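You operate a simulated robot arm through the tools that you are given. There is no shell and no other tool. Be economical: measure what you need, move in short steps, check, and stop when the job is done.

The job below is to be done with a simulated two-armed robot. You get a single attempt, and the scene is never put back.

## Task
Pick up the tube from the top of the long table with one hand, pass it to the other hand and put it on the top of the low green table. Set down upright: tube.

Only the result counts: the job must be done as asked and must still hold three seconds after the hand-in. Knocking over, shifting, dropping, spilling or breaking anything else fails it.

## Robot
Two 7-joint arms with two-finger parallel grippers on one trunk, on a base that drives. Base frame: it is fixed to the floor where the robot stands at the start and does not move with it; the origin is under the middle of the robot, x ahead of it, y to its left, z up; the surface under the hand at the start is at about z = 0.8. Units: m, degrees, N and s.
The left shoulder is at the start at [0.124, 0.171, 1.162], the right one opposite. With the tool pointing down near the work surface each hand reaches from about 0.38 to 0.9 m from the robot's upright axis, wherever it stands, measured 20 degrees to its own side. Places, roughly: top of the low green table (20x18 cm) [0.5, 0.42, 0.76]. Payload 4.4 kg a hand.
Tool frame (each hand has its own): the origin (TCP) lies between the finger pads and is the grasp point; the fingertips stand 0.023 m ahead of it; z points along the fingers, y is the line along which they close. The gripper opens to 0.094 m. The fingers are 0.038 m wide and 0.01 m thick; the gripper's body (0.054 by 0.096 m) begins 0.039 m behind the TCP.
Orientation is that of the tool frame in the base frame, as a unit quaternion [x, y, z, w]. With the fingers straight down and closing along the base's y, the tool's x points along the base's -x, its y along +y and its z along -z.

## Interface
- The arms move only by the tool servo_tool. It takes "left_moves", "right_moves" or both (then of equal length, played together; a hand with none holds still); each is a list of rows, each an object (a shift or turn left out is 0, a gripper value left out holds the last) with "gripper": the opening in per cent of the stroke, from 0 (shut) to 100 (fully open); "xyz": the shift along the base's x, y, z in m, a list of three; "dr": the turn, a rotation vector about the base's x, y, z in degrees, a list of three. In form: [{"gripper": gripper, "xyz": [x, y, z], "dr": [rx, ry, rz]}, ...]. A call has 1 to 12 rows; each row shifts and turns the commanded pose from where the row before left it. A row lasts 0.2 s, in which the tool goes at most 0.05 m and 8.6 degrees; a call with a longer step from one row to the next is refused whole, and so is a gripper value outside its range. A pose out of reach is approached as far as the arm can. The call stops where the force on the tool passes 40 N (or 10 N more than at its start, if that is more) or the arm is blocked; 0.2 s more then pass. Each finger travels about 0.072 m/s and halts on what it meets, pressing with about 39 N; the grip force reading is that of the motor and also rises with nothing between the fingers. The clock runs only during rows and for 0.2 s after the last one: add rows that do not move to give the fingers time. The reply holds the time, the measured pose of the TCP, the force on the tool along the base axes, the opening and the grip force, in the units named above and with some noise, with the torque about the TCP (base axes, N m) and any sound that the robot's microphone picked up, and new pictures: "pictures" is both (left out), scene, wrist or none (wrist: the cameras of the hands that moved).
- Cameras (640 x 400 px; columns grow to the right, rows downward): "scene" is now at [0.2359, 0.0121, 1.2943]; the picture's right is [0.15, -0.99, 0.00], its down [-0.65, -0.10, -0.76] and it looks along [0.75, 0.12, -0.65] (base axes); focal length 259 px, centre (320, 200). "left" rides on the left gripper at [0.086, -0.016, -0.075] in its tool frame; the picture's right is [0.18, 0.98, 0.00], its down [-0.58, 0.11, -0.81] and it looks along [-0.79, 0.15, 0.59] (tool axes); focal length 243 px, centre (320, 200). "right" rides on the right gripper at [0.086, 0.016, -0.075] in its tool frame; the picture's right is [-0.18, 0.98, 0.00], its down [-0.58, -0.11, -0.81] and it looks along [-0.79, -0.15, 0.59] (tool axes); focal length 243 px, centre (320, 200). There is no depth. A picture from a camera that has moved, and an enlarged one, comes with that camera's place and axes in the base frame and with its lens.
- lift_body(by): slides the trunk up (or, below 0, down) by that many m; the arms and the scene camera ride with it, the base frame stays. It gives what a move gives, with no picture.
- base_move(legs): drives the robot by 1 to 6 legs, each [ahead, left, turn to the left] in m, m and degrees, along the robot's own axes; the way and the turn of a leg run together, so that a leg with both is an arc; at most 1.5 m and 180 degrees a leg. The arms and the cameras ride along, it lands a little off, and it stops where it bumps. It gives what a move gives, and a new picture of the scene camera.
- turn_head(pan, tilt): turns the head with the scene camera to pan (to the left, within 80 degrees either way) and tilt (down, from -29 to 69), counted from straight ahead of the robot. It gives what a move gives, and a new picture of the scene camera.
- zoom(camera, box): a new picture of the part [left, top, right, bottom] of that camera's present view, enlarged. No time passes.
- close_job(): hands the job in; it is judged then, once.

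Go step by step. Nothing tells you exact positions but the pictures and the camera data: compare them with the known pose of the tool, close in by small moves and look again before you grip or let go. The budget is 120 turns and 260 pictures, counting those below and the enlarged ones. Unless the task says otherwise, let go and move clear before handing in, and close with one line.

The tools are called as a command line: name --argument value ..., lists and objects as JSON in quotes. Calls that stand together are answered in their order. servo_tool: Moves the arms, as the interface text tells. Its arguments: {"type":"object","properties":{"left_moves":{"type":"array","items":{"type":"object","properties":{"gripper":{"type":"number"},"xyz":{"type":"array","items":{"type":"number"}},"dr":{"type":"array","items":{"type":"number"}}}}},"right_moves":{"type":"array","items":{"type":"object","properties":{"gripper":{"type":"number"},"xyz":{"type":"array","items":{"type":"number"}},"dr":{"type":"array","items":{"type":"number"}}}}},"pictures":{"type":"string","enum":["both","scene","wrist","none"]}},"required":[]} The other tools are called the same way: lift_body (by) slides the trunk up or down; base_move (legs) drives the base; turn_head (pan, tilt) turns the head that bears the scene camera; zoom (camera, box) takes an enlarged picture of a part of a camera's view; close_job () hands the job in.

At the start:

```text
t: 0.0
left_position: [0.4981, 0.3733, 1.0495]
left_orientation: [-0.001, 1.0, 0.001, 0.0]
left_force: [-0.9, 0.4, -0.2]
left_ft_torque: [-0.02, 0.0, 0.01]
left_grip_width: 0.0941
left_finger_force: 0.1
right_position: [0.6319, -0.0715, 1.0983]
right_orientation: [-0.001, 1.0, 0.0, 0.0]
right_force: [-0.4, -0.5, 0.1]
right_ft_torque: [-0.01, -0.01, 0.02]
right_grip_width: 0.094
right_finger_force: 0.1
trunk travel left (down, up): [-0.175, 0.213]
robot x, y, heading: [-0.0009, 0.0002, -0.2]
head pan, tilt: [8.8, 40.8]
```

scene: 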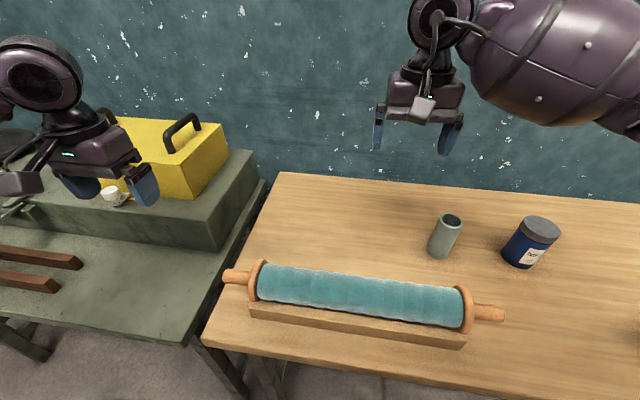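
right: 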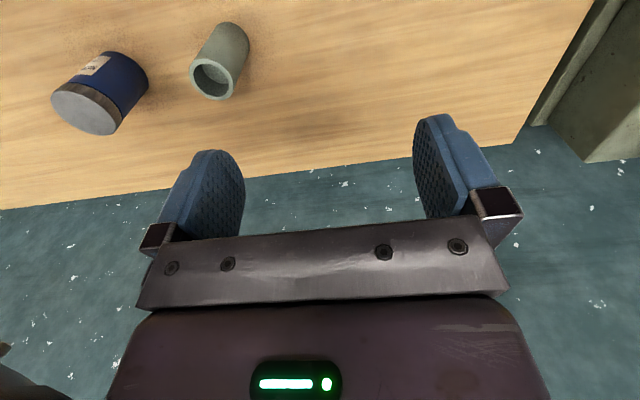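
left: 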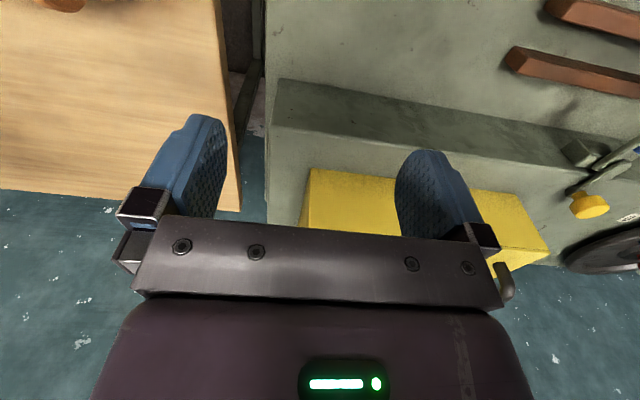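

The tube is the grey-green cup near (445,237) in the scene, standing at about [0.67,-0.2]. The green table is on the left. I'll take closer looks first.

zoom --camera "scene" --box '[380, 180, 600, 317]'

turn_head --pan 40 --tilt 50

```text
2.91 times, centred on (490, 248) of scene
camera zoom: at [0.2359, 0.0121, 1.2943], right [0.15, -0.99, 0.0], down [-0.65, -0.1, -0.76], along [0.75, 0.12, -0.65], focal length 754 px, centre (-174, 59)
```

zoom: 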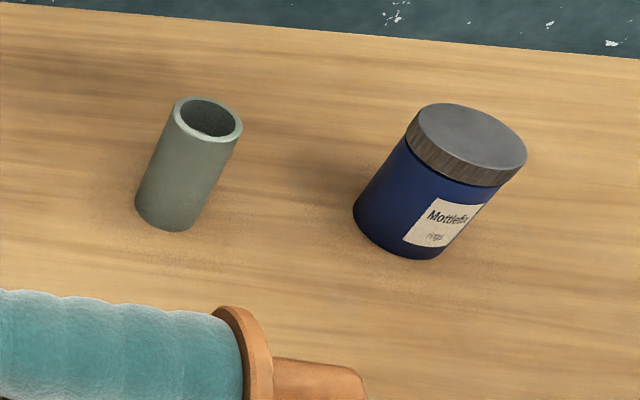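

```text
t: 1.0
left_position: [0.4982, 0.3719, 1.0487]
left_orientation: [0.0, 1.0, 0.0, 0.0]
left_force: [-0.3, 0.1, -0.5]
left_ft_torque: [-0.02, 0.0, 0.01]
left_grip_width: 0.0941
left_finger_force: 0.1
right_position: [0.6317, -0.0721, 1.098]
right_orientation: [-0.001, 1.0, 0.0, 0.0]
right_force: [-0.6, -0.2, -0.6]
right_ft_torque: [-0.01, 0.0, -0.01]
right_grip_width: 0.0939
right_finger_force: 0.1
trunk travel left (down, up): [-0.175, 0.213]
robot x, y, heading: [0.0008, -0.0024, 0.1]
head pan, tilt: [40.0, 50.0]
camera scene: at [0.2115, 0.0485, 1.2812], right [0.64, -0.77, 0.0], down [-0.59, -0.49, -0.64], along [0.49, 0.41, -0.77], focal length 259 px, centre (320, 200)
```

scene: 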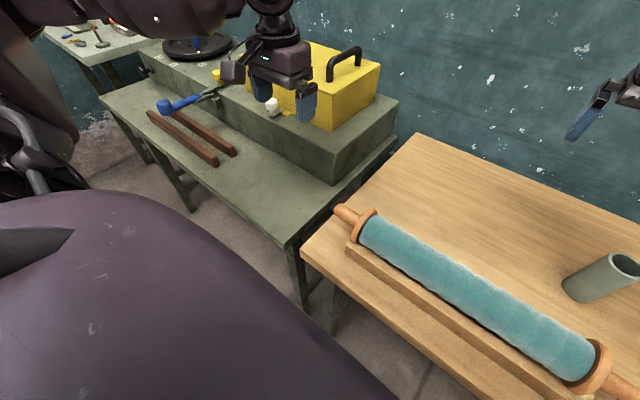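

The tube stands at about [0.665,-0.205], is about 0.10 m tall and 0.05 m wide, and its rim is at z≈0.90. The right hand will take it near the top, leaning to its own side. The left hand will take it lower down from the +y side. First I'll check in free air that both hands can reach those orientations.

servo_tool --right_moves '[{"dr": [0, 0, 8.2]}, {"dr": [0, 0, 8.2]}, {"dr": [0, 0, 8.2]}, {"dr": [0, 0, 8.2]}, {"dr": [0, 0, 8.2]}, {"dr": [0, 0, 8.2]}, {"dr": [0, 0, 8.2]}, {"dr": [0, 0, 8.2]}, {"dr": [0, 0, 8.2]}, {"dr": [0, 0, 8.2]}, {"dr": [0, 0, 8]}]' --left_moves '[{"xyz": [0, 0, 0.02], "dr": [0, 0, 8.2]}, {"xyz": [0, 0, 0.02], "dr": [0, 0, 8.2]}, {"xyz": [0, 0, 0.02], "dr": [0, 0, 8.2]}, {"xyz": [0, 0, 0.02], "dr": [0, 0, 8.2]}, {"dr": [0, 0, 8.2]}, {"dr": [0, 0, 8.2]}, {"dr": [0, 0, 8.2]}, {"dr": [0, 0, 8.2]}, {"dr": [0, 0, 8.2]}, {"dr": [0, 0, 8.2]}, {"dr": [0, 0, 8]}]' --pictures "wrist"

turn_head --pan 0 --tilt 35

```text
t: 3.4
left_position: [0.4992, 0.3719, 1.1283]
left_orientation: [0.708, -0.706, 0.0, 0.0]
left_force: [-0.4, 0.5, -0.1]
left_ft_torque: [-0.02, -0.02, -0.03]
left_grip_width: 0.0939
left_finger_force: 0.0
right_position: [0.6315, -0.073, 1.0982]
right_orientation: [-0.522, 0.853, 0.001, -0.001]
right_force: [0.8, -0.5, -0.2]
right_ft_torque: [0.02, -0.03, -0.01]
right_grip_width: 0.0939
right_finger_force: 0.1
right hand out of reach, approached as far as the arm can: row 9, 10, 11
trunk travel left (down, up): [-0.175, 0.213]
robot x, y, heading: [-0.0026, -0.0031, -0.2]
head pan, tilt: [40.0, 50.0]
camera right: at [0.5769, -0.1431, 1.1742], right [-0.79, 0.61, 0.0], down [0.36, 0.47, 0.81], along [0.49, 0.64, -0.59], focal length 243 px, centre (320, 200)
camera left: at [0.5145, 0.2861, 1.2035], right [-0.98, -0.19, 0.0], down [-0.11, 0.58, 0.81], along [-0.15, 0.79, -0.59], focal length 243 px, centre (320, 200)
```

right: 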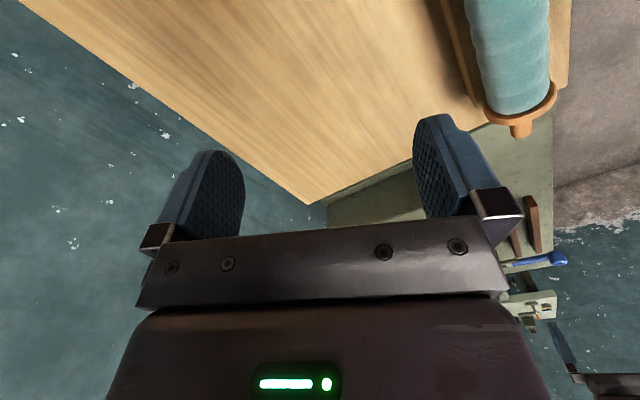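
left: 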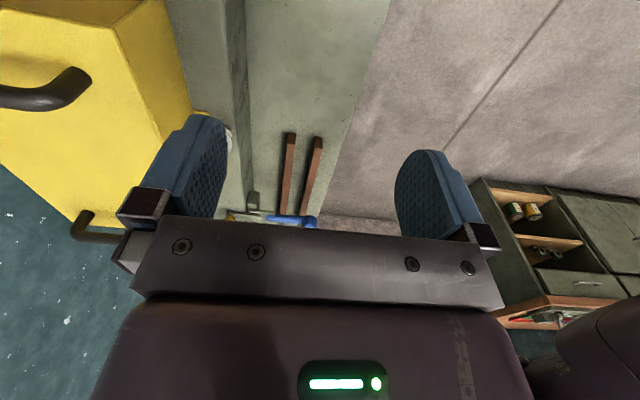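

```text
t: 4.4
left_position: [0.498, 0.3725, 1.1287]
left_orientation: [-0.707, 0.708, -0.001, 0.0]
left_force: [0.0, 0.8, 0.5]
left_ft_torque: [-0.02, -0.02, -0.02]
left_grip_width: 0.0939
left_finger_force: 0.1
right_position: [0.6315, -0.0731, 1.0976]
right_orientation: [-0.522, 0.853, 0.001, -0.001]
right_force: [-0.4, 0.1, -0.5]
right_ft_torque: [-0.02, 0.02, 0.03]
right_grip_width: 0.0942
right_finger_force: 0.1
trunk travel left (down, up): [-0.175, 0.213]
robot x, y, heading: [0.0048, -0.0036, 0.1]
head pan, tilt: [0.0, 35.0]
camera scene: at [0.2405, -0.0008, 1.3029], right [0.0, -1.0, 0.0], down [-0.57, 0.0, -0.82], along [0.82, 0.0, -0.57], focal length 259 px, centre (320, 200)
```

scene: 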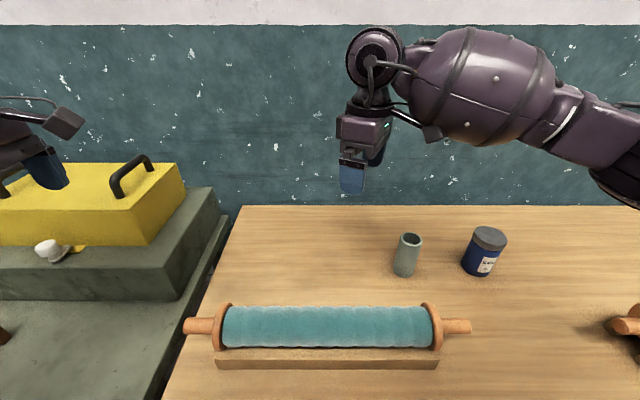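

The left hand reaches a yaw of 90°, but the right one stops at about 63°. I'll use about 55° on the right and lean the hand about 35° to the near right.

servo_tool --right_moves '[{"dr": [0, 0, -8]}, {"dr": [0, 0, -8]}, {"dr": [0, 0, -8]}, {"dr": [0, 0, -8]}, {"dr": [0, 0, -3]}]' --pictures "none"

```text
t: 5.6
left_position: [0.498, 0.3721, 1.1276]
left_orientation: [-0.706, 0.708, 0.0, -0.001]
left_force: [0.5, 0.4, -0.5]
left_ft_torque: [0.03, -0.01, 0.03]
left_grip_width: 0.0939
left_finger_force: 0.1
right_position: [0.6324, -0.0727, 1.0984]
right_orientation: [-0.241, 0.971, 0.0, 0.001]
right_force: [0.0, 0.1, 0.3]
right_ft_torque: [0.02, -0.02, -0.01]
right_grip_width: 0.0941
right_finger_force: 0.1
trunk travel left (down, up): [-0.175, 0.213]
robot x, y, heading: [0.0017, 0.0003, -0.1]
head pan, tilt: [0.0, 35.0]
```

The command is clamped at about 28° of yaw now. I'll yaw to 53°, lean 35°, and go to a pre-grasp pose backed off along the approach line.

servo_tool --right_moves '[{"xyz": [-0.001, -0.0233, 0], "dr": [0, 0, 8.4]}, {"xyz": [-0.001, -0.0233, 0], "dr": [0, 0, 8.4]}, {"xyz": [-0.001, -0.0233, 0], "dr": [0, 0, 8.4]}, {"xyz": [-0.001, -0.0233, -0.02], "dr": [5.6, -4.2, 0]}, {"xyz": [-0.001, -0.0233, -0.02], "dr": [5.6, -4.2, 0]}, {"xyz": [-0.001, -0.0233, -0.02], "dr": [5.6, -4.2, 0]}, {"xyz": [-0.001, -0.0233, -0.02], "dr": [5.6, -4.2, 0]}, {"xyz": [-0.001, -0.0233, -0.02], "dr": [5.6, -4.2, 0]}]'

```text
t: 7.4
left_position: [0.4976, 0.3751, 1.1272]
left_orientation: [0.708, -0.706, 0.0, 0.001]
left_force: [0.4, 1.1, -0.8]
left_ft_torque: [-0.09, -0.02, -0.05]
left_grip_width: 0.0939
left_finger_force: 0.0
right_position: [0.5916, -0.2756, 1.0339]
right_orientation: [-0.406, 0.885, 0.049, 0.221]
right_force: [-1.7, -1.9, -6.9]
right_ft_torque: [0.24, -0.23, 0.02]
right_grip_width: 0.0942
right_finger_force: 0.0
right hand out of reach, approached as far as the arm can: row 6, 7, 8
trunk travel left (down, up): [-0.175, 0.213]
robot x, y, heading: [0.0021, -0.0015, 0.1]
head pan, tilt: [0.0, 35.0]
camera scene: at [0.2407, 0.0019, 1.3029], right [0.0, -1.0, 0.0], down [-0.57, 0.0, -0.82], along [0.82, 0.0, -0.57], focal length 259 px, centre (320, 200)
camera right: at [0.5033, -0.346, 1.0638], right [-0.62, 0.78, -0.01], down [0.13, 0.12, 0.98], along [0.77, 0.61, -0.18], focal length 243 px, centre (320, 200)
```

scene: 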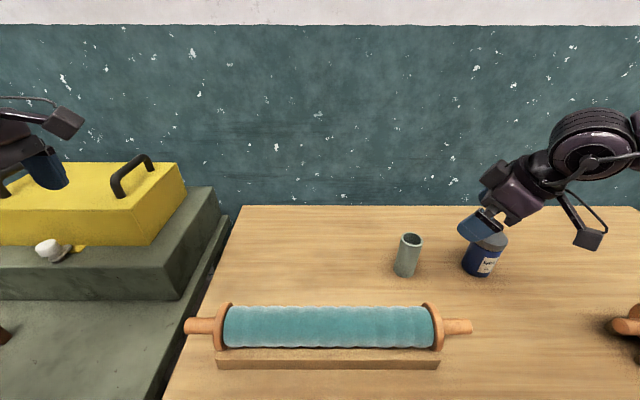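
right: 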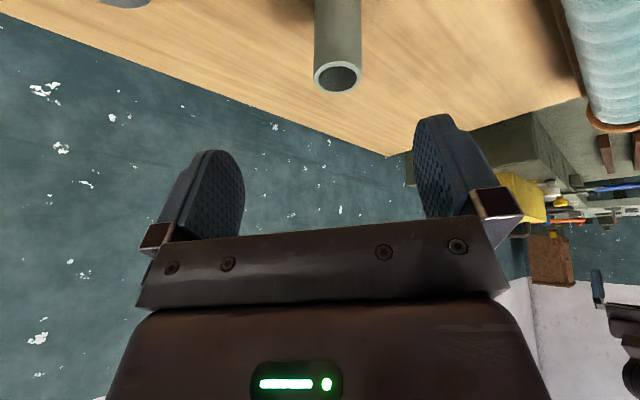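

The right arm can't hold that leaning pose, so I'll use the mirror image instead. The right hand will come from its own side, with a negative yaw and the camera on top, and take the tube high. The left hand will come from the other side and take it low.

servo_tool --right_moves '[{"xyz": [0.0, 0.02, 0.02], "dr": [-4, 5.25, 0]}, {"xyz": [0.0, 0.02, 0.02], "dr": [-4, 5.25, 0]}, {"xyz": [0.0, 0.02, 0.02], "dr": [-4, 5.25, 0]}, {"dr": [-4, 5.25, 0]}, {"dr": [0, 0, -8.5]}, {"dr": [0, 0, -8.5]}, {"dr": [0, 0, -8.5]}, {"dr": [0, 0, -8.5]}, {"dr": [0, 0, -8.5]}, {"dr": [0, 0, -8.5]}, {"dr": [0, 0, -8.5]}, {"dr": [0, 0, -8.5]}]' --pictures "none"

servo_tool --right_moves '[{"dr": [0, 0, -8.5]}, {"dr": [0, 0, -8.5]}, {"dr": [0, 0, -8.5]}, {"dr": [0, 0, -8.5]}, {"dr": [0, 0, -8.5]}, {"dr": [0, 0, -8.5]}, {"dr": [0, 0, -8.5]}, {"dr": [0, 0, -8.5]}, {"dr": [0, 0, -8.5]}, {"dr": [0, 0, -8.5]}, {"dr": [0, 0, -8.5]}, {"dr": [0, 0, -8.5]}]' --pictures "scene"

```text
t: 10.0
left_position: [0.4988, 0.3705, 1.127]
left_orientation: [-0.707, 0.707, 0.0, -0.001]
left_force: [-0.1, 0.4, 0.9]
left_ft_torque: [0.02, 0.0, 0.0]
left_grip_width: 0.0938
left_finger_force: 0.0
right_position: [0.5899, -0.2216, 1.0905]
right_orientation: [0.165, 0.986, 0.003, -0.006]
right_force: [0.0, -0.1, -0.1]
right_ft_torque: [-0.01, 0.01, 0.02]
right_grip_width: 0.0942
right_finger_force: 0.1
trunk travel left (down, up): [-0.175, 0.213]
robot x, y, heading: [0.0005, -0.0008, 0.0]
head pan, tilt: [0.0, 35.0]
```

```text
t: 12.6
left_position: [0.4982, 0.3716, 1.1289]
left_orientation: [-0.707, 0.707, 0.001, 0.0]
left_force: [0.0, 0.1, -0.5]
left_ft_torque: [0.01, 0.0, 0.0]
left_grip_width: 0.0939
left_finger_force: 0.0
right_position: [0.5899, -0.2221, 1.0903]
right_orientation: [0.87, 0.492, 0.006, -0.001]
right_force: [0.9, 0.9, -0.4]
right_ft_torque: [0.04, 0.0, -0.02]
right_grip_width: 0.0938
right_finger_force: 0.1
trunk travel left (down, up): [-0.175, 0.213]
robot x, y, heading: [-0.0001, -0.0037, -0.0]
head pan, tilt: [0.0, 35.0]
camera scene: at [0.2405, -0.0009, 1.3029], right [0.0, -1.0, 0.0], down [-0.57, 0.0, -0.82], along [0.82, 0.0, -0.57], focal length 259 px, centre (320, 200)
```

scene: 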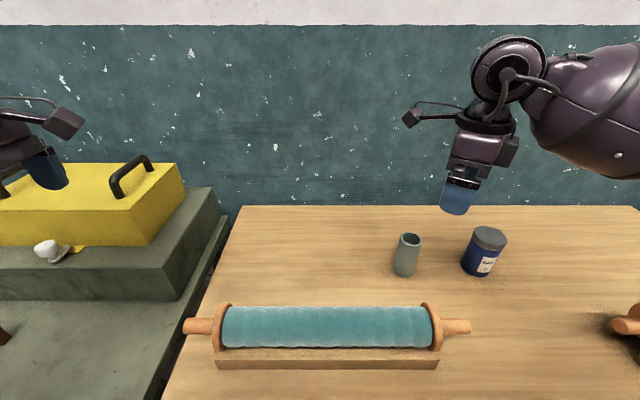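

The right hand reached a yaw of -121° easily. I'll go to -135° and lean to about 62° from vertical, still well above the table.

servo_tool --right_moves '[{"dr": [0, 0, -7]}, {"dr": [0, 0, -7]}, {"xyz": [-0.001, -0.008, -0.004], "dr": [5.48, -5.48, 0]}, {"xyz": [-0.001, -0.008, -0.004], "dr": [5.48, -5.48, 0]}, {"xyz": [-0.001, -0.008, -0.004], "dr": [5.48, -5.48, 0]}, {"xyz": [-0.001, -0.008, -0.004], "dr": [5.48, -5.48, 0]}, {"xyz": [-0.001, -0.008, -0.004], "dr": [5.48, -5.48, 0]}, {"xyz": [-0.001, -0.008, -0.004], "dr": [5.48, -5.48, 0]}, {"xyz": [-0.001, -0.008, -0.004], "dr": [5.48, -5.48, 0]}, {"xyz": [0, -0.008, -0.004], "dr": [5.48, -5.48, 0]}]'

```text
t: 14.8
left_position: [0.4981, 0.3713, 1.1287]
left_orientation: [0.707, -0.707, 0.0, 0.0]
left_force: [0.4, 0.2, 0.8]
left_ft_torque: [-0.01, 0.0, -0.01]
left_grip_width: 0.094
left_finger_force: 0.1
right_position: [0.5826, -0.2853, 1.059]
right_orientation: [0.788, 0.326, 0.483, -0.198]
right_force: [0.9, 0.0, -0.2]
right_ft_torque: [0.02, -0.02, -0.01]
right_grip_width: 0.0939
right_finger_force: 0.0
trunk travel left (down, up): [-0.175, 0.213]
robot x, y, heading: [0.0003, -0.0001, -0.1]
head pan, tilt: [0.0, 35.0]
camera scene: at [0.2405, -0.0013, 1.3029], right [0.0, -1.0, 0.0], down [-0.57, 0.0, -0.82], along [0.82, 0.0, -0.57], focal length 259 px, centre (320, 200)
camera right: at [0.5741, -0.3155, 1.1712], right [0.63, -0.76, -0.16], down [-0.77, -0.62, -0.15], along [0.01, 0.22, -0.98], focal length 243 px, centre (320, 200)
```

scene: 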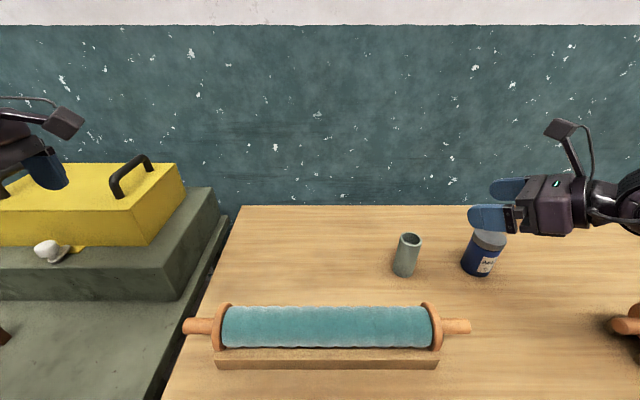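
right: 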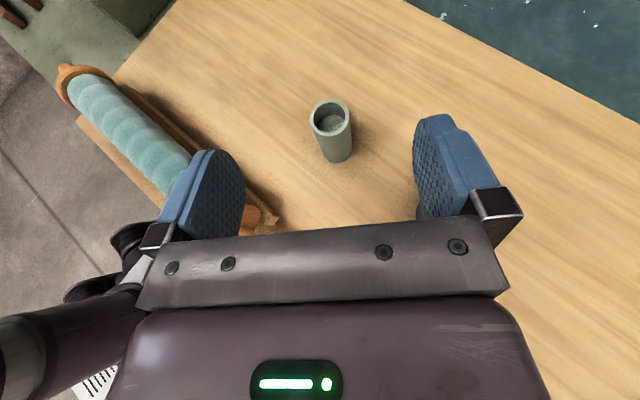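

The right hand has the wanted pose (62° lean, level finger line). The rim is confirmed near [0.663,-0.201,0.897]. Next I'll go down to the pre-grasp pose.

servo_tool --right_moves '[{"xyz": [0.002, 0.002, -0.038]}, {"xyz": [0.002, 0.002, -0.038]}, {"xyz": [0.002, 0.003, -0.038]}, {}]'

```text
t: 15.8
left_position: [0.4975, 0.3723, 1.1278]
left_orientation: [0.707, -0.707, 0.0, 0.0]
left_force: [0.2, 0.6, -1.0]
left_ft_torque: [0.01, 0.03, 0.02]
left_grip_width: 0.094
left_finger_force: 0.1
right_position: [0.5892, -0.2798, 0.945]
right_orientation: [0.788, 0.327, 0.482, -0.198]
right_force: [0.6, -0.5, 0.7]
right_ft_torque: [-0.02, 0.02, -0.02]
right_grip_width: 0.0938
right_finger_force: 0.1
trunk travel left (down, up): [-0.175, 0.213]
robot x, y, heading: [-0.003, 0.0015, 0.1]
head pan, tilt: [0.0, 35.0]
camera scene: at [0.2401, -0.0008, 1.3031], right [0.0, -1.0, 0.0], down [-0.57, 0.0, -0.82], along [0.82, 0.0, -0.57], focal length 259 px, centre (320, 200)
camera right: at [0.581, -0.3093, 1.0578], right [0.63, -0.76, -0.16], down [-0.77, -0.62, -0.15], along [0.01, 0.22, -0.98], focal length 243 px, centre (320, 200)
```

scene: 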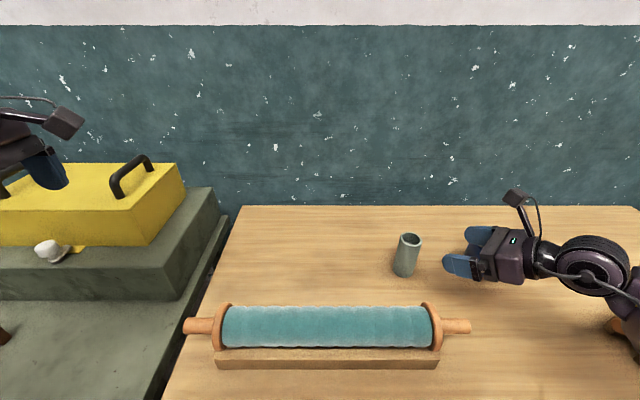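
right: 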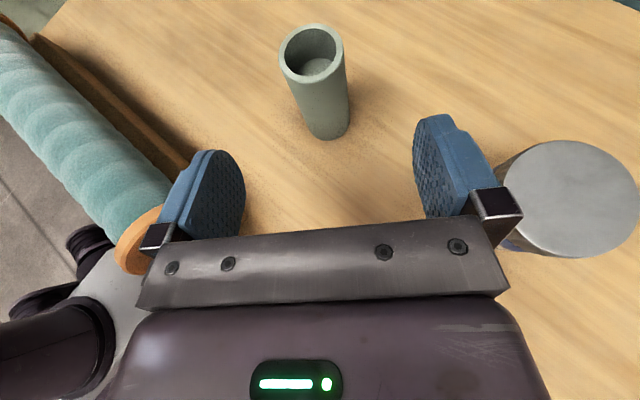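

The tube is centred between the fingers to within 5 mm. I'll advance along the approach line to the grasp point.

servo_tool --right_moves '[{"xyz": [0.0121, 0.0133, -0.0093]}, {"xyz": [0.0121, 0.0133, -0.0093]}, {"xyz": [0.0121, 0.0133, -0.0093]}, {"xyz": [0.0121, 0.0133, -0.0093]}, {"xyz": [0.0121, 0.0133, -0.0093]}, {"xyz": [0.0121, 0.0133, -0.0093]}, {}]'

```text
t: 17.4
left_position: [0.498, 0.3708, 1.1288]
left_orientation: [-0.707, 0.707, 0.0, 0.0]
left_force: [-0.3, -0.1, -0.7]
left_ft_torque: [0.02, -0.03, 0.02]
left_grip_width: 0.094
left_finger_force: 0.0
right_position: [0.6609, -0.1984, 0.8873]
right_orientation: [0.789, 0.327, 0.481, -0.197]
right_force: [0.4, -0.1, -0.5]
right_ft_torque: [0.0, 0.01, 0.03]
right_grip_width: 0.0939
right_finger_force: 0.1
trunk travel left (down, up): [-0.175, 0.213]
robot x, y, heading: [-0.0008, 0.0026, -0.2]
head pan, tilt: [0.0, 35.0]
camera scene: at [0.2403, -0.001, 1.303], right [0.0, -1.0, 0.0], down [-0.57, 0.0, -0.82], along [0.82, 0.0, -0.57], focal length 259 px, centre (320, 200)
camera right: at [0.6533, -0.2278, 1.0004], right [0.63, -0.76, -0.16], down [-0.77, -0.62, -0.15], along [0.01, 0.22, -0.98], focal length 243 px, centre (320, 200)
```

scene: 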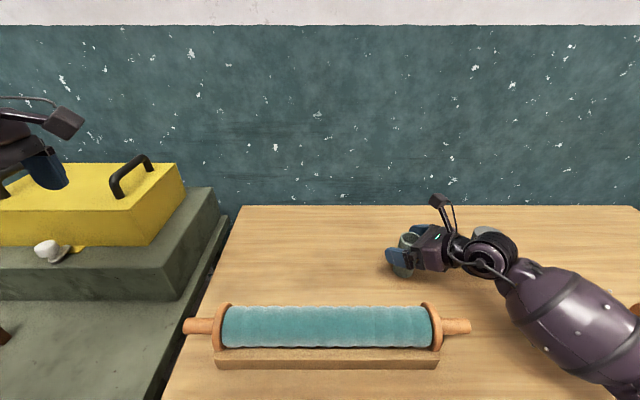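
right: 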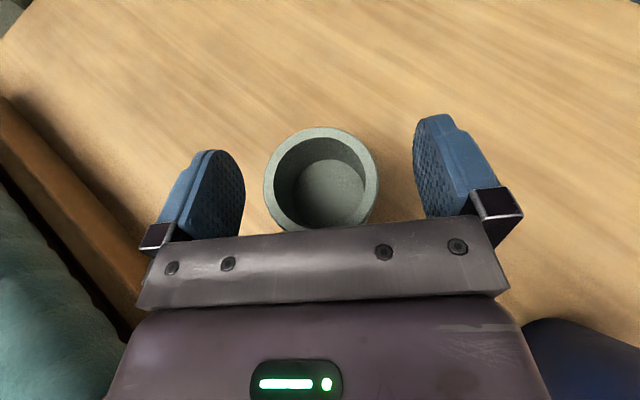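

The rim is centred on the TCP, so I'll close the right gripper.

servo_tool --right_moves '[{"gripper": 40}, {"gripper": 30}, {"gripper": 20}, {"gripper": 10}, {"gripper": 0}, {}, {}]' --pictures "wrist"

```text
t: 19.0
left_position: [0.4983, 0.3716, 1.1284]
left_orientation: [-0.707, 0.708, 0.0, 0.0]
left_force: [-0.4, 0.4, -0.1]
left_ft_torque: [-0.01, -0.02, 0.02]
left_grip_width: 0.0943
left_finger_force: 0.1
right_position: [0.6618, -0.1985, 0.8876]
right_orientation: [0.789, 0.326, 0.482, -0.197]
right_force: [0.2, 0.8, 1.1]
right_ft_torque: [0.0, -0.02, 0.01]
right_grip_width: 0.0463
right_finger_force: 39.1
trunk travel left (down, up): [-0.175, 0.213]
robot x, y, heading: [-0.0005, 0.0019, 0.3]
head pan, tilt: [0.0, 35.0]
camera right: at [0.6533, -0.2278, 1.0004], right [0.63, -0.76, -0.16], down [-0.77, -0.62, -0.15], along [0.01, 0.22, -0.98], focal length 243 px, centre (320, 200)
```

right: 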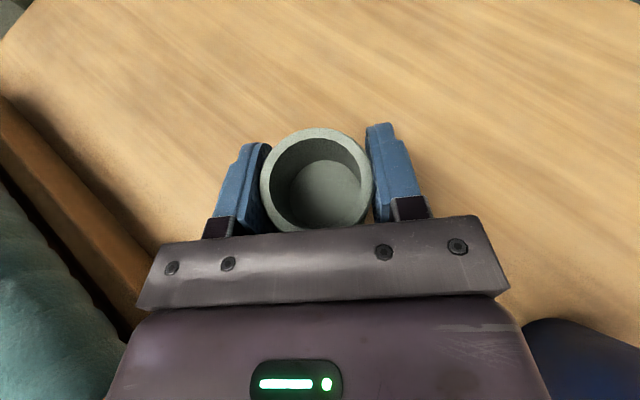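

The tube is gripped at a width of 46 mm. I'll lift it straight up and turn the head to watch.

servo_tool --right_moves '[{"xyz": [0, 0, 0.01]}, {"xyz": [0, 0, 0.02]}, {"xyz": [0, 0, 0.03]}, {"xyz": [0, 0, 0.04]}, {"xyz": [0, 0, 0.04]}, {"xyz": [0, 0, 0.04]}, {"xyz": [0, 0, 0.02]}]'

```text
t: 20.6
left_position: [0.498, 0.3716, 1.1283]
left_orientation: [0.707, -0.707, 0.0, 0.0]
left_force: [0.1, 0.1, 0.2]
left_ft_torque: [-0.01, -0.01, 0.0]
left_grip_width: 0.094
left_finger_force: 0.1
right_position: [0.6613, -0.1979, 1.0901]
right_orientation: [0.789, 0.327, 0.481, -0.197]
right_force: [-0.8, 0.6, -0.5]
right_ft_torque: [0.03, 0.0, 0.01]
right_grip_width: 0.0465
right_finger_force: 39.3
trunk travel left (down, up): [-0.175, 0.213]
robot x, y, heading: [-0.002, -0.0022, -0.0]
head pan, tilt: [0.0, 35.0]
camera scene: at [0.2405, -0.0009, 1.3029], right [0.0, -1.0, 0.0], down [-0.57, 0.0, -0.82], along [0.82, 0.0, -0.57], focal length 259 px, centre (320, 200)
camera right: at [0.6537, -0.2288, 1.2024], right [0.63, -0.76, -0.16], down [-0.77, -0.62, -0.15], along [0.01, 0.22, -0.98], focal length 243 px, centre (320, 200)
```

scene: 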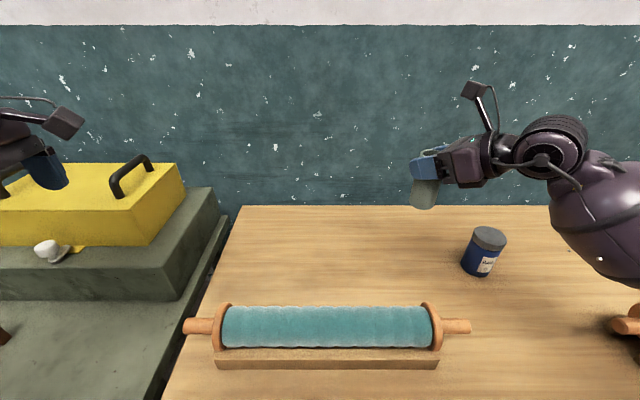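
right: 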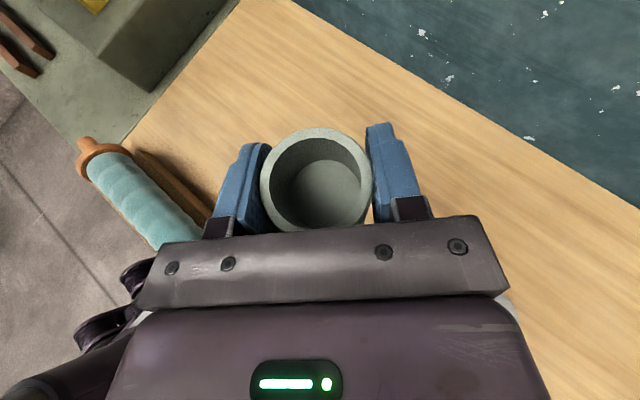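

The tube is lifted. I'll bring it to about [0.52,0.03] and turn the left hand to point towards -y, with 62° of lean.

servo_tool --right_moves '[{"xyz": [-0.0176, 0.0285, 0]}, {"xyz": [-0.0176, 0.0285, 0]}, {"xyz": [-0.0176, 0.0285, 0]}, {"xyz": [-0.0176, 0.0285, 0]}, {"xyz": [-0.0176, 0.0285, 0], "dr": [0, 0, 6]}, {"xyz": [-0.0176, 0.0285, 0], "dr": [0, 0, 6]}, {"xyz": [-0.0176, 0.0285, 0], "dr": [0, 0, 6]}, {"xyz": [-0.0176, 0.0285, 0], "dr": [0, 0, 6]}]' --left_moves '[{"xyz": [0.0028, -0.015, -0.0035], "dr": [-7.75, 0, 0]}, {"xyz": [0.0028, -0.015, -0.0035], "dr": [-7.75, 0, 0]}, {"xyz": [0.0028, -0.015, -0.0035], "dr": [-7.75, 0, 0]}, {"xyz": [0.0028, -0.015, -0.0035], "dr": [-7.75, 0, 0]}, {"xyz": [0.0028, -0.015, -0.0035], "dr": [-7.75, 0, 0]}, {"xyz": [0.0028, -0.015, -0.0035], "dr": [-7.75, 0, 0]}, {"xyz": [0.0028, -0.015, -0.0035], "dr": [-7.75, 0, 0]}, {"xyz": [0.0028, -0.015, -0.0035], "dr": [-7.75, 0, 0]}]'

```text
t: 22.4
left_position: [0.5215, 0.253, 1.0999]
left_orientation: [0.606, -0.605, 0.365, 0.365]
left_force: [-0.2, 0.6, 0.2]
left_ft_torque: [0.01, -0.02, 0.01]
left_grip_width: 0.0943
left_finger_force: 0.1
right_position: [0.5209, 0.0303, 1.0871]
right_orientation: [0.704, 0.484, 0.429, -0.294]
right_force: [0.0, -0.1, -0.7]
right_ft_torque: [0.01, 0.03, 0.0]
right_grip_width: 0.0469
right_finger_force: 39.5
trunk travel left (down, up): [-0.175, 0.213]
robot x, y, heading: [-0.0019, -0.002, -0.1]
head pan, tilt: [0.0, 35.0]
camera scene: at [0.2411, -0.0003, 1.3027], right [0.0, -1.0, 0.0], down [-0.57, 0.0, -0.82], along [0.82, 0.0, -0.57], focal length 259 px, centre (320, 200)
camera right: at [0.5253, -0.0001, 1.2008], right [0.89, -0.43, -0.16], down [-0.45, -0.88, -0.15], along [-0.08, 0.2, -0.98], focal length 243 px, centre (320, 200)
camera left: at [0.5378, 0.2788, 1.2119], right [-0.98, -0.09, 0.16], down [-0.11, 0.98, -0.14], along [-0.15, -0.15, -0.98], focal length 243 px, centre (320, 200)
```

scene: 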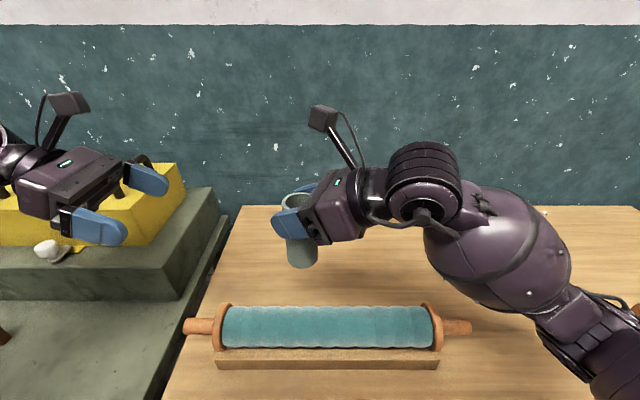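
right: 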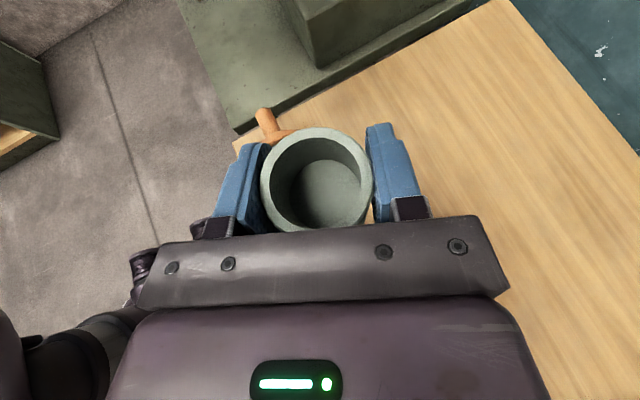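
left: 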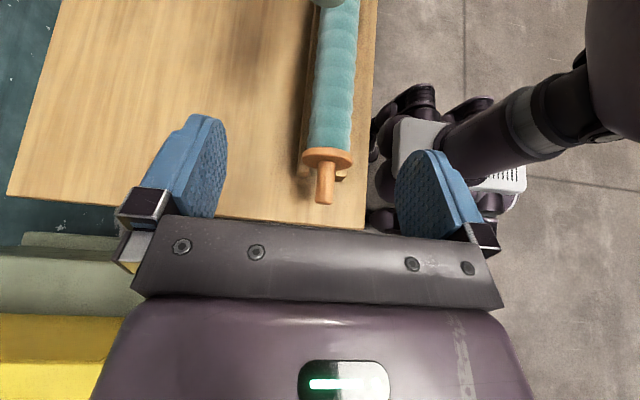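

Both hands are well placed, with the tube axis at about [0.521,0.031] and its bottom at z≈1.00. I'll bring the left hand to its pre-grasp pose.

servo_tool --left_moves '[{"xyz": [0, -0.0262, -0.003]}, {"xyz": [0, -0.0262, -0.003]}, {"xyz": [0, -0.0262, -0.003]}, {"xyz": [0, -0.0262, -0.003]}, {}]'

```text
t: 23.6
left_position: [0.5213, 0.1481, 1.0892]
left_orientation: [-0.606, 0.607, -0.364, -0.364]
left_force: [0.4, -0.2, -0.2]
left_ft_torque: [0.02, 0.0, 0.03]
left_grip_width: 0.0939
left_finger_force: 0.0
right_position: [0.5201, 0.0297, 1.0884]
right_orientation: [0.704, 0.484, 0.43, -0.292]
right_force: [-0.9, 0.6, -0.4]
right_ft_torque: [-0.02, -0.03, -0.01]
right_grip_width: 0.0465
right_finger_force: 38.5
trunk travel left (down, up): [-0.175, 0.213]
robot x, y, heading: [-0.0003, 0.0015, 0.1]
head pan, tilt: [0.0, 35.0]
camera scene: at [0.2403, -0.0007, 1.303], right [0.0, -1.0, 0.0], down [-0.57, 0.0, -0.82], along [0.82, 0.0, -0.57], focal length 259 px, centre (320, 200)
camera left: at [0.5378, 0.174, 1.2016], right [-0.98, -0.09, 0.16], down [-0.11, 0.98, -0.14], along [-0.15, -0.15, -0.98], focal length 243 px, centre (320, 200)
```

scene: 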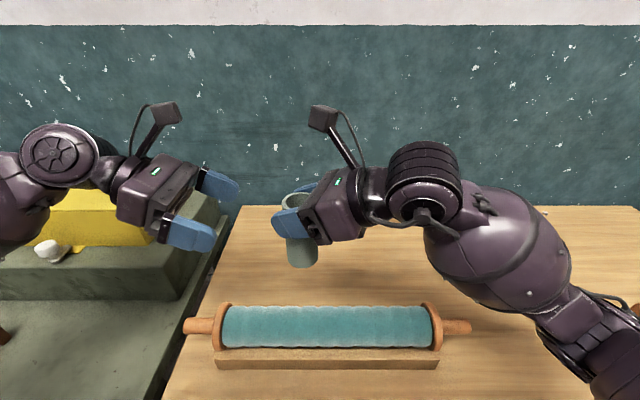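
left: 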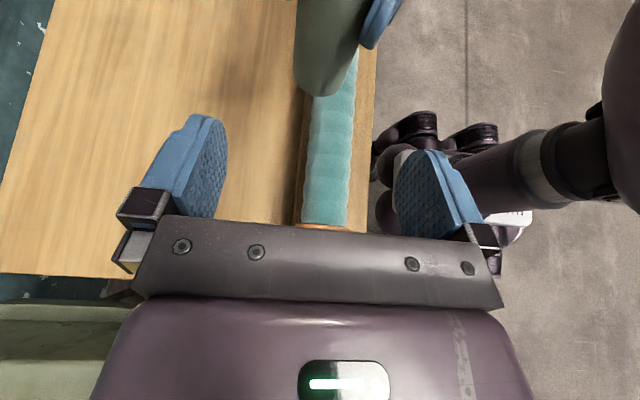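

The geometry agrees. I'll advance two thirds of the way and look again.

servo_tool --left_moves '[{"xyz": [0, -0.0177, -0.0096]}, {"xyz": [0, -0.0177, -0.0096]}, {"xyz": [0, -0.0177, -0.0096]}, {"xyz": [0, -0.0177, -0.0096]}, {}]'

zoom --camera "scene" --box '[160, 120, 416, 280]'

```text
t: 24.8
left_position: [0.5198, 0.0767, 1.0486]
left_orientation: [-0.606, 0.607, -0.364, -0.364]
left_force: [0.1, -0.5, 0.7]
left_ft_torque: [-0.01, 0.0, 0.01]
left_grip_width: 0.0937
left_finger_force: 0.0
right_position: [0.5201, 0.0294, 1.0883]
right_orientation: [0.703, 0.484, 0.43, -0.293]
right_force: [-0.4, 0.4, -0.8]
right_ft_torque: [-0.01, -0.02, -0.01]
right_grip_width: 0.0466
right_finger_force: 39.3
trunk travel left (down, up): [-0.175, 0.213]
robot x, y, heading: [-0.0017, 0.002, 0.1]
head pan, tilt: [0.0, 35.0]
camera scene: at [0.2403, -0.0008, 1.303], right [0.0, -1.0, 0.0], down [-0.57, 0.0, -0.82], along [0.82, 0.0, -0.57], focal length 259 px, centre (320, 200)
camera left: at [0.5358, 0.1026, 1.1606], right [-0.98, -0.09, 0.16], down [-0.11, 0.98, -0.13], along [-0.15, -0.15, -0.98], focal length 243 px, centre (320, 200)
```

scene: 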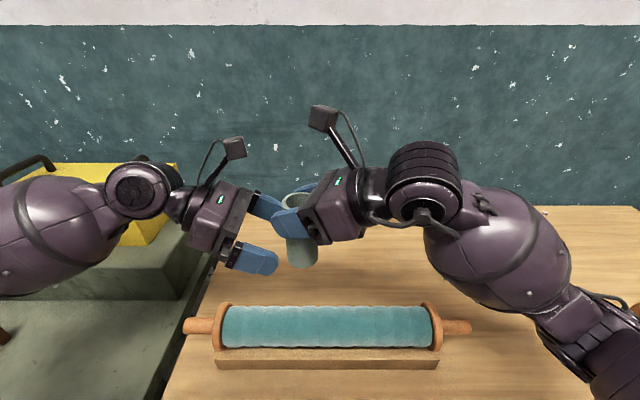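
left: 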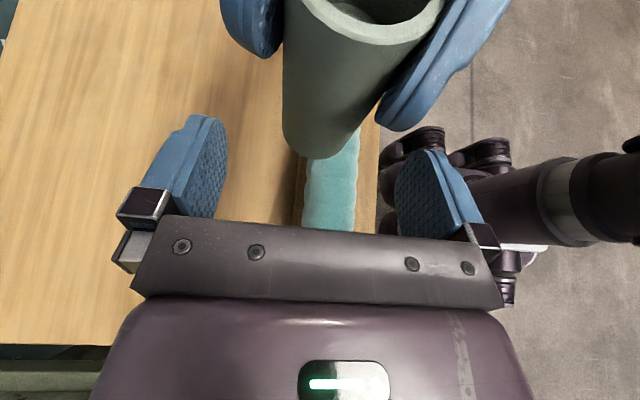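

```text
2.50 times, centred on (288, 200) of scene
camera zoom: at [0.2403, -0.0008, 1.303], right [0.0, -1.0, 0.0], down [-0.57, 0.0, -0.82], along [0.82, 0.0, -0.57], focal length 648 px, centre (400, 200)
```

zoom: 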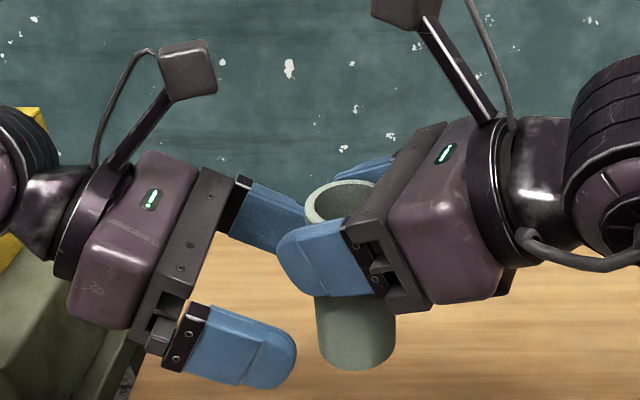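

Clear on all sides. I'll advance the last 35 mm.

servo_tool --left_moves '[{"xyz": [0, -0.0117, -0.006]}, {"xyz": [0, -0.0117, -0.006]}, {"xyz": [0, -0.0117, -0.006]}, {}]'

zoom --camera "scene" --box '[160, 120, 416, 280]'

```text
t: 25.8
left_position: [0.5218, 0.0415, 1.0321]
left_orientation: [0.606, -0.606, 0.364, 0.364]
left_force: [0.8, -0.5, 0.7]
left_ft_torque: [-0.02, -0.01, 0.01]
left_grip_width: 0.0943
left_finger_force: 0.0
right_position: [0.5208, 0.0285, 1.0896]
right_orientation: [0.704, 0.483, 0.43, -0.293]
right_force: [0.6, -0.3, -0.1]
right_ft_torque: [-0.01, -0.01, -0.01]
right_grip_width: 0.0465
right_finger_force: 38.8
trunk travel left (down, up): [-0.175, 0.213]
robot x, y, heading: [0.0007, -0.0021, -0.0]
head pan, tilt: [0.0, 35.0]
camera scene: at [0.2404, -0.0008, 1.303], right [0.0, -1.0, 0.0], down [-0.57, 0.0, -0.82], along [0.82, 0.0, -0.57], focal length 259 px, centre (320, 200)
camera left: at [0.5374, 0.0673, 1.1438], right [-0.98, -0.09, 0.16], down [-0.11, 0.98, -0.13], along [-0.15, -0.15, -0.98], focal length 243 px, centre (320, 200)
```

scene: 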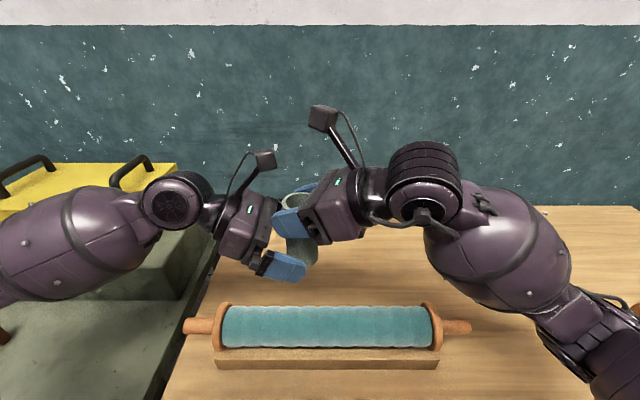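
left: 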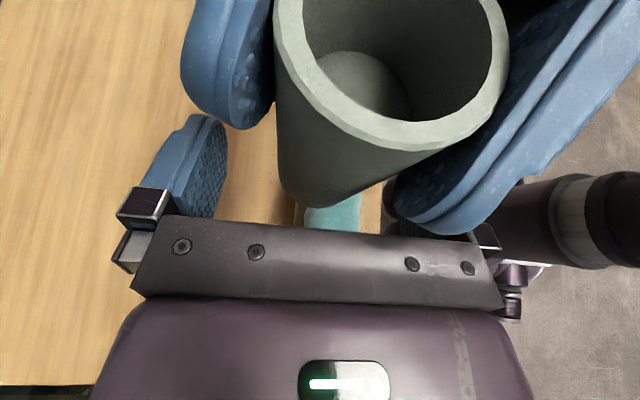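

```text
2.50 times, centred on (288, 200) of scene
camera zoom: at [0.2404, -0.0008, 1.303], right [0.0, -1.0, 0.0], down [-0.57, 0.0, -0.82], along [0.82, 0.0, -0.57], focal length 648 px, centre (400, 200)
```

zoom: 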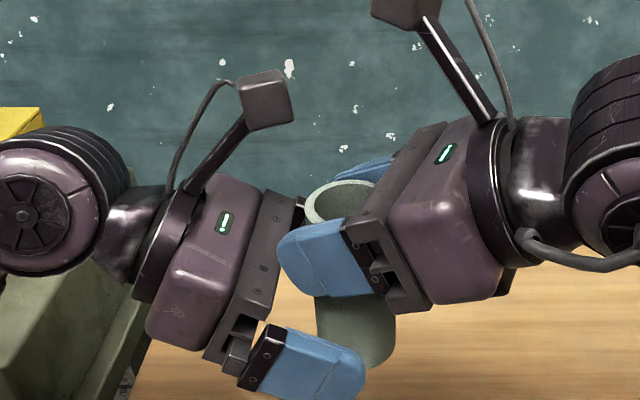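

The left fingers straddle the lower part of the tube, beneath the right fingers. I'll close the left gripper gently and check the forces.

servo_tool --left_moves '[{"gripper": 75}, {"gripper": 62}, {"gripper": 55}, {"gripper": 50}, {"gripper": 46}, {"gripper": 40}, {"gripper": 20}, {"gripper": 0}, {}]'

zoom --camera "scene" --box '[160, 120, 416, 280]'

```text
t: 27.8
left_position: [0.5217, 0.0399, 1.0332]
left_orientation: [-0.605, 0.607, -0.363, -0.365]
left_force: [-25.9, -3.0, 1.0]
left_ft_torque: [0.09, -0.5, -0.51]
left_grip_width: 0.0466
left_finger_force: 39.2
right_position: [0.5213, 0.0293, 1.0897]
right_orientation: [0.705, 0.483, 0.43, -0.292]
right_force: [25.7, 3.2, -1.7]
right_ft_torque: [0.05, -0.94, 0.16]
right_grip_width: 0.0466
right_finger_force: 38.8
trunk travel left (down, up): [-0.175, 0.213]
robot x, y, heading: [0.0005, -0.0016, 0.0]
head pan, tilt: [0.0, 35.0]
camera scene: at [0.2405, -0.0009, 1.3029], right [0.0, -1.0, 0.0], down [-0.57, 0.0, -0.82], along [0.82, 0.0, -0.57], focal length 259 px, centre (320, 200)
camera left: at [0.5367, 0.067, 1.1436], right [-0.98, -0.08, 0.16], down [-0.11, 0.99, -0.13], along [-0.15, -0.15, -0.98], focal length 243 px, centre (320, 200)
```

scene: 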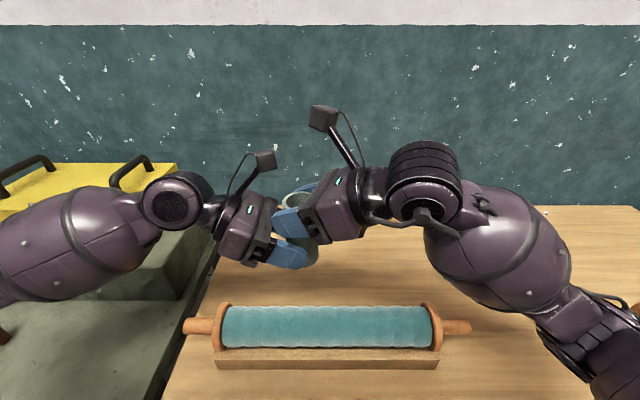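
left: 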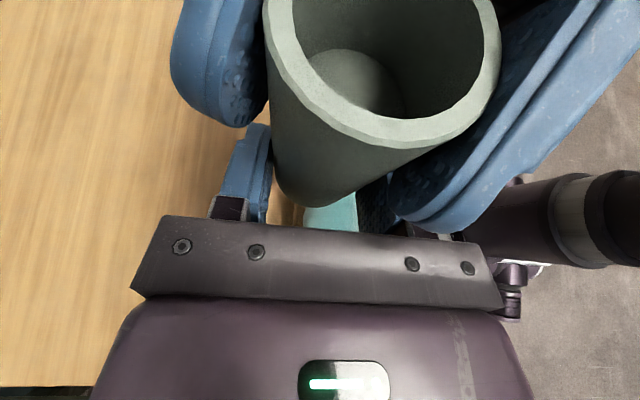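

```text
2.50 times, centred on (288, 200) of scene
camera zoom: at [0.2405, -0.0009, 1.3029], right [0.0, -1.0, 0.0], down [-0.57, 0.0, -0.82], along [0.82, 0.0, -0.57], focal length 648 px, centre (400, 200)
```

zoom: 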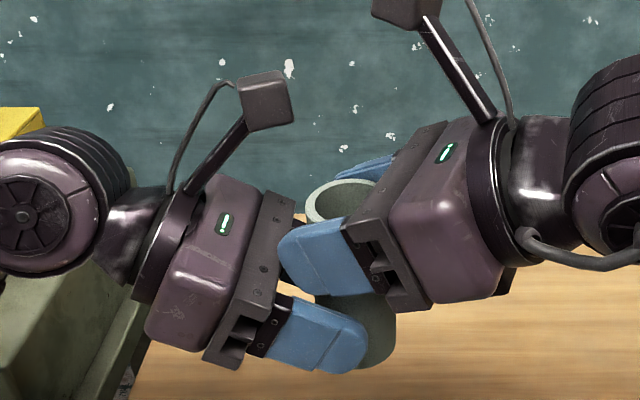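

Both hands hold the tube, with about 26 N of side force between them. I'll nudge the left hand along -x to relieve it before letting go.

servo_tool --left_moves '[{"xyz": [-0.002, 0, 0]}, {}]' --pictures "none"

```text
t: 28.4
left_position: [0.5197, 0.0414, 1.0311]
left_orientation: [0.606, -0.606, 0.364, 0.365]
left_force: [-17.3, 0.4, -0.1]
left_ft_torque: [0.02, -0.15, -0.42]
left_grip_width: 0.0466
left_finger_force: 39.1
right_position: [0.5207, 0.0295, 1.0889]
right_orientation: [0.704, 0.483, 0.43, -0.293]
right_force: [17.9, -0.8, -0.3]
right_ft_torque: [-0.04, -0.79, 0.21]
right_grip_width: 0.0466
right_finger_force: 39.1
trunk travel left (down, up): [-0.175, 0.213]
robot x, y, heading: [0.001, -0.003, 0.1]
head pan, tilt: [0.0, 35.0]
```

servo_tool --left_moves '[{"xyz": [-0.002, 0, 0]}, {"xyz": [-0.0018, 0, 0]}, {}]' --pictures "none"

```text
t: 29.2
left_position: [0.5169, 0.0421, 1.0311]
left_orientation: [0.608, -0.605, 0.365, 0.363]
left_force: [19.4, 6.2, -4.6]
left_ft_torque: [-0.05, 0.75, 0.21]
left_grip_width: 0.0465
left_finger_force: 38.9
right_position: [0.5179, 0.0307, 1.0884]
right_orientation: [0.702, 0.486, 0.429, -0.297]
right_force: [-18.6, -5.9, 4.2]
right_ft_torque: [-0.27, 0.3, 0.0]
right_grip_width: 0.0469
right_finger_force: 39.5
trunk travel left (down, up): [-0.175, 0.213]
robot x, y, heading: [0.0001, -0.0013, 0.1]
head pan, tilt: [0.0, 35.0]
```

Slightly too far, so I'll go back about 2 mm. Then the right hand opens.

servo_tool --left_moves '[{"xyz": [0.0018, 0, 0]}, {}]' --pictures "none"

```text
t: 29.8
left_position: [0.5185, 0.0427, 1.0316]
left_orientation: [0.607, -0.605, 0.365, 0.363]
left_force: [28.9, 6.5, -7.2]
left_ft_torque: [0.13, 0.7, 0.24]
left_grip_width: 0.0465
left_finger_force: 39.2
right_position: [0.5183, 0.0307, 1.0875]
right_orientation: [0.703, 0.484, 0.429, -0.295]
right_force: [-28.2, -5.4, 7.1]
right_ft_torque: [-0.4, 0.96, 0.1]
right_grip_width: 0.0466
right_finger_force: 39.0
trunk travel left (down, up): [-0.175, 0.213]
robot x, y, heading: [0.002, -0.0002, -0.2]
head pan, tilt: [0.0, 35.0]
```

servo_tool --left_moves '[{}, {}, {}, {}]' --pictures "wrist"

```text
t: 30.8
left_position: [0.5191, 0.0419, 1.0307]
left_orientation: [0.607, -0.605, 0.364, 0.364]
left_force: [30.2, 0.7, -6.2]
left_ft_torque: [0.11, 0.91, 0.37]
left_grip_width: 0.0464
left_finger_force: 38.8
right_position: [0.5185, 0.0298, 1.0879]
right_orientation: [0.703, 0.484, 0.43, -0.294]
right_force: [-30.8, 0.4, 6.7]
right_ft_torque: [-0.01, 0.85, -0.01]
right_grip_width: 0.0465
right_finger_force: 39.2
trunk travel left (down, up): [-0.175, 0.213]
robot x, y, heading: [-0.0009, -0.005, -0.1]
head pan, tilt: [0.0, 35.0]
camera left: at [0.534, 0.0678, 1.1439], right [-0.98, -0.09, 0.16], down [-0.11, 0.98, -0.13], along [-0.15, -0.15, -0.98], focal length 243 px, centre (320, 200)
```

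left: 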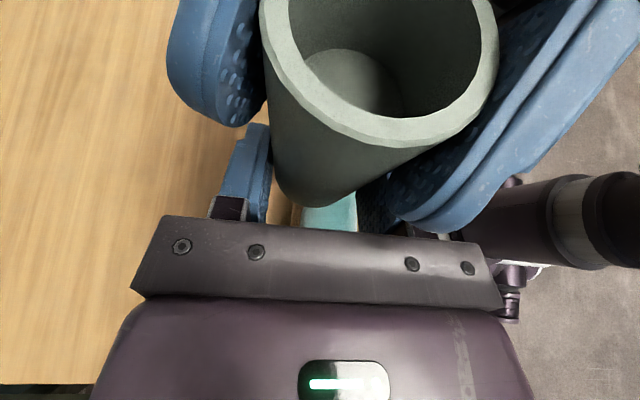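

servo_tool --left_moves '[{"xyz": [0.0013, 0, 0]}, {}, {}, {}, {}]' --pictures "none"

```text
t: 32.0
left_position: [0.517, 0.0415, 1.0313]
left_orientation: [0.607, -0.605, 0.365, 0.364]
left_force: [27.3, -4.0, -7.4]
left_ft_torque: [0.11, 0.86, 0.25]
left_grip_width: 0.0466
left_finger_force: 39.5
right_position: [0.5199, 0.0297, 1.089]
right_orientation: [0.703, 0.483, 0.431, -0.294]
right_force: [-28.2, 4.2, 6.3]
right_ft_torque: [0.19, 0.66, 0.04]
right_grip_width: 0.0466
right_finger_force: 38.5
trunk travel left (down, up): [-0.175, 0.213]
robot x, y, heading: [0.0004, 0.0014, 0.2]
head pan, tilt: [0.0, 35.0]
```

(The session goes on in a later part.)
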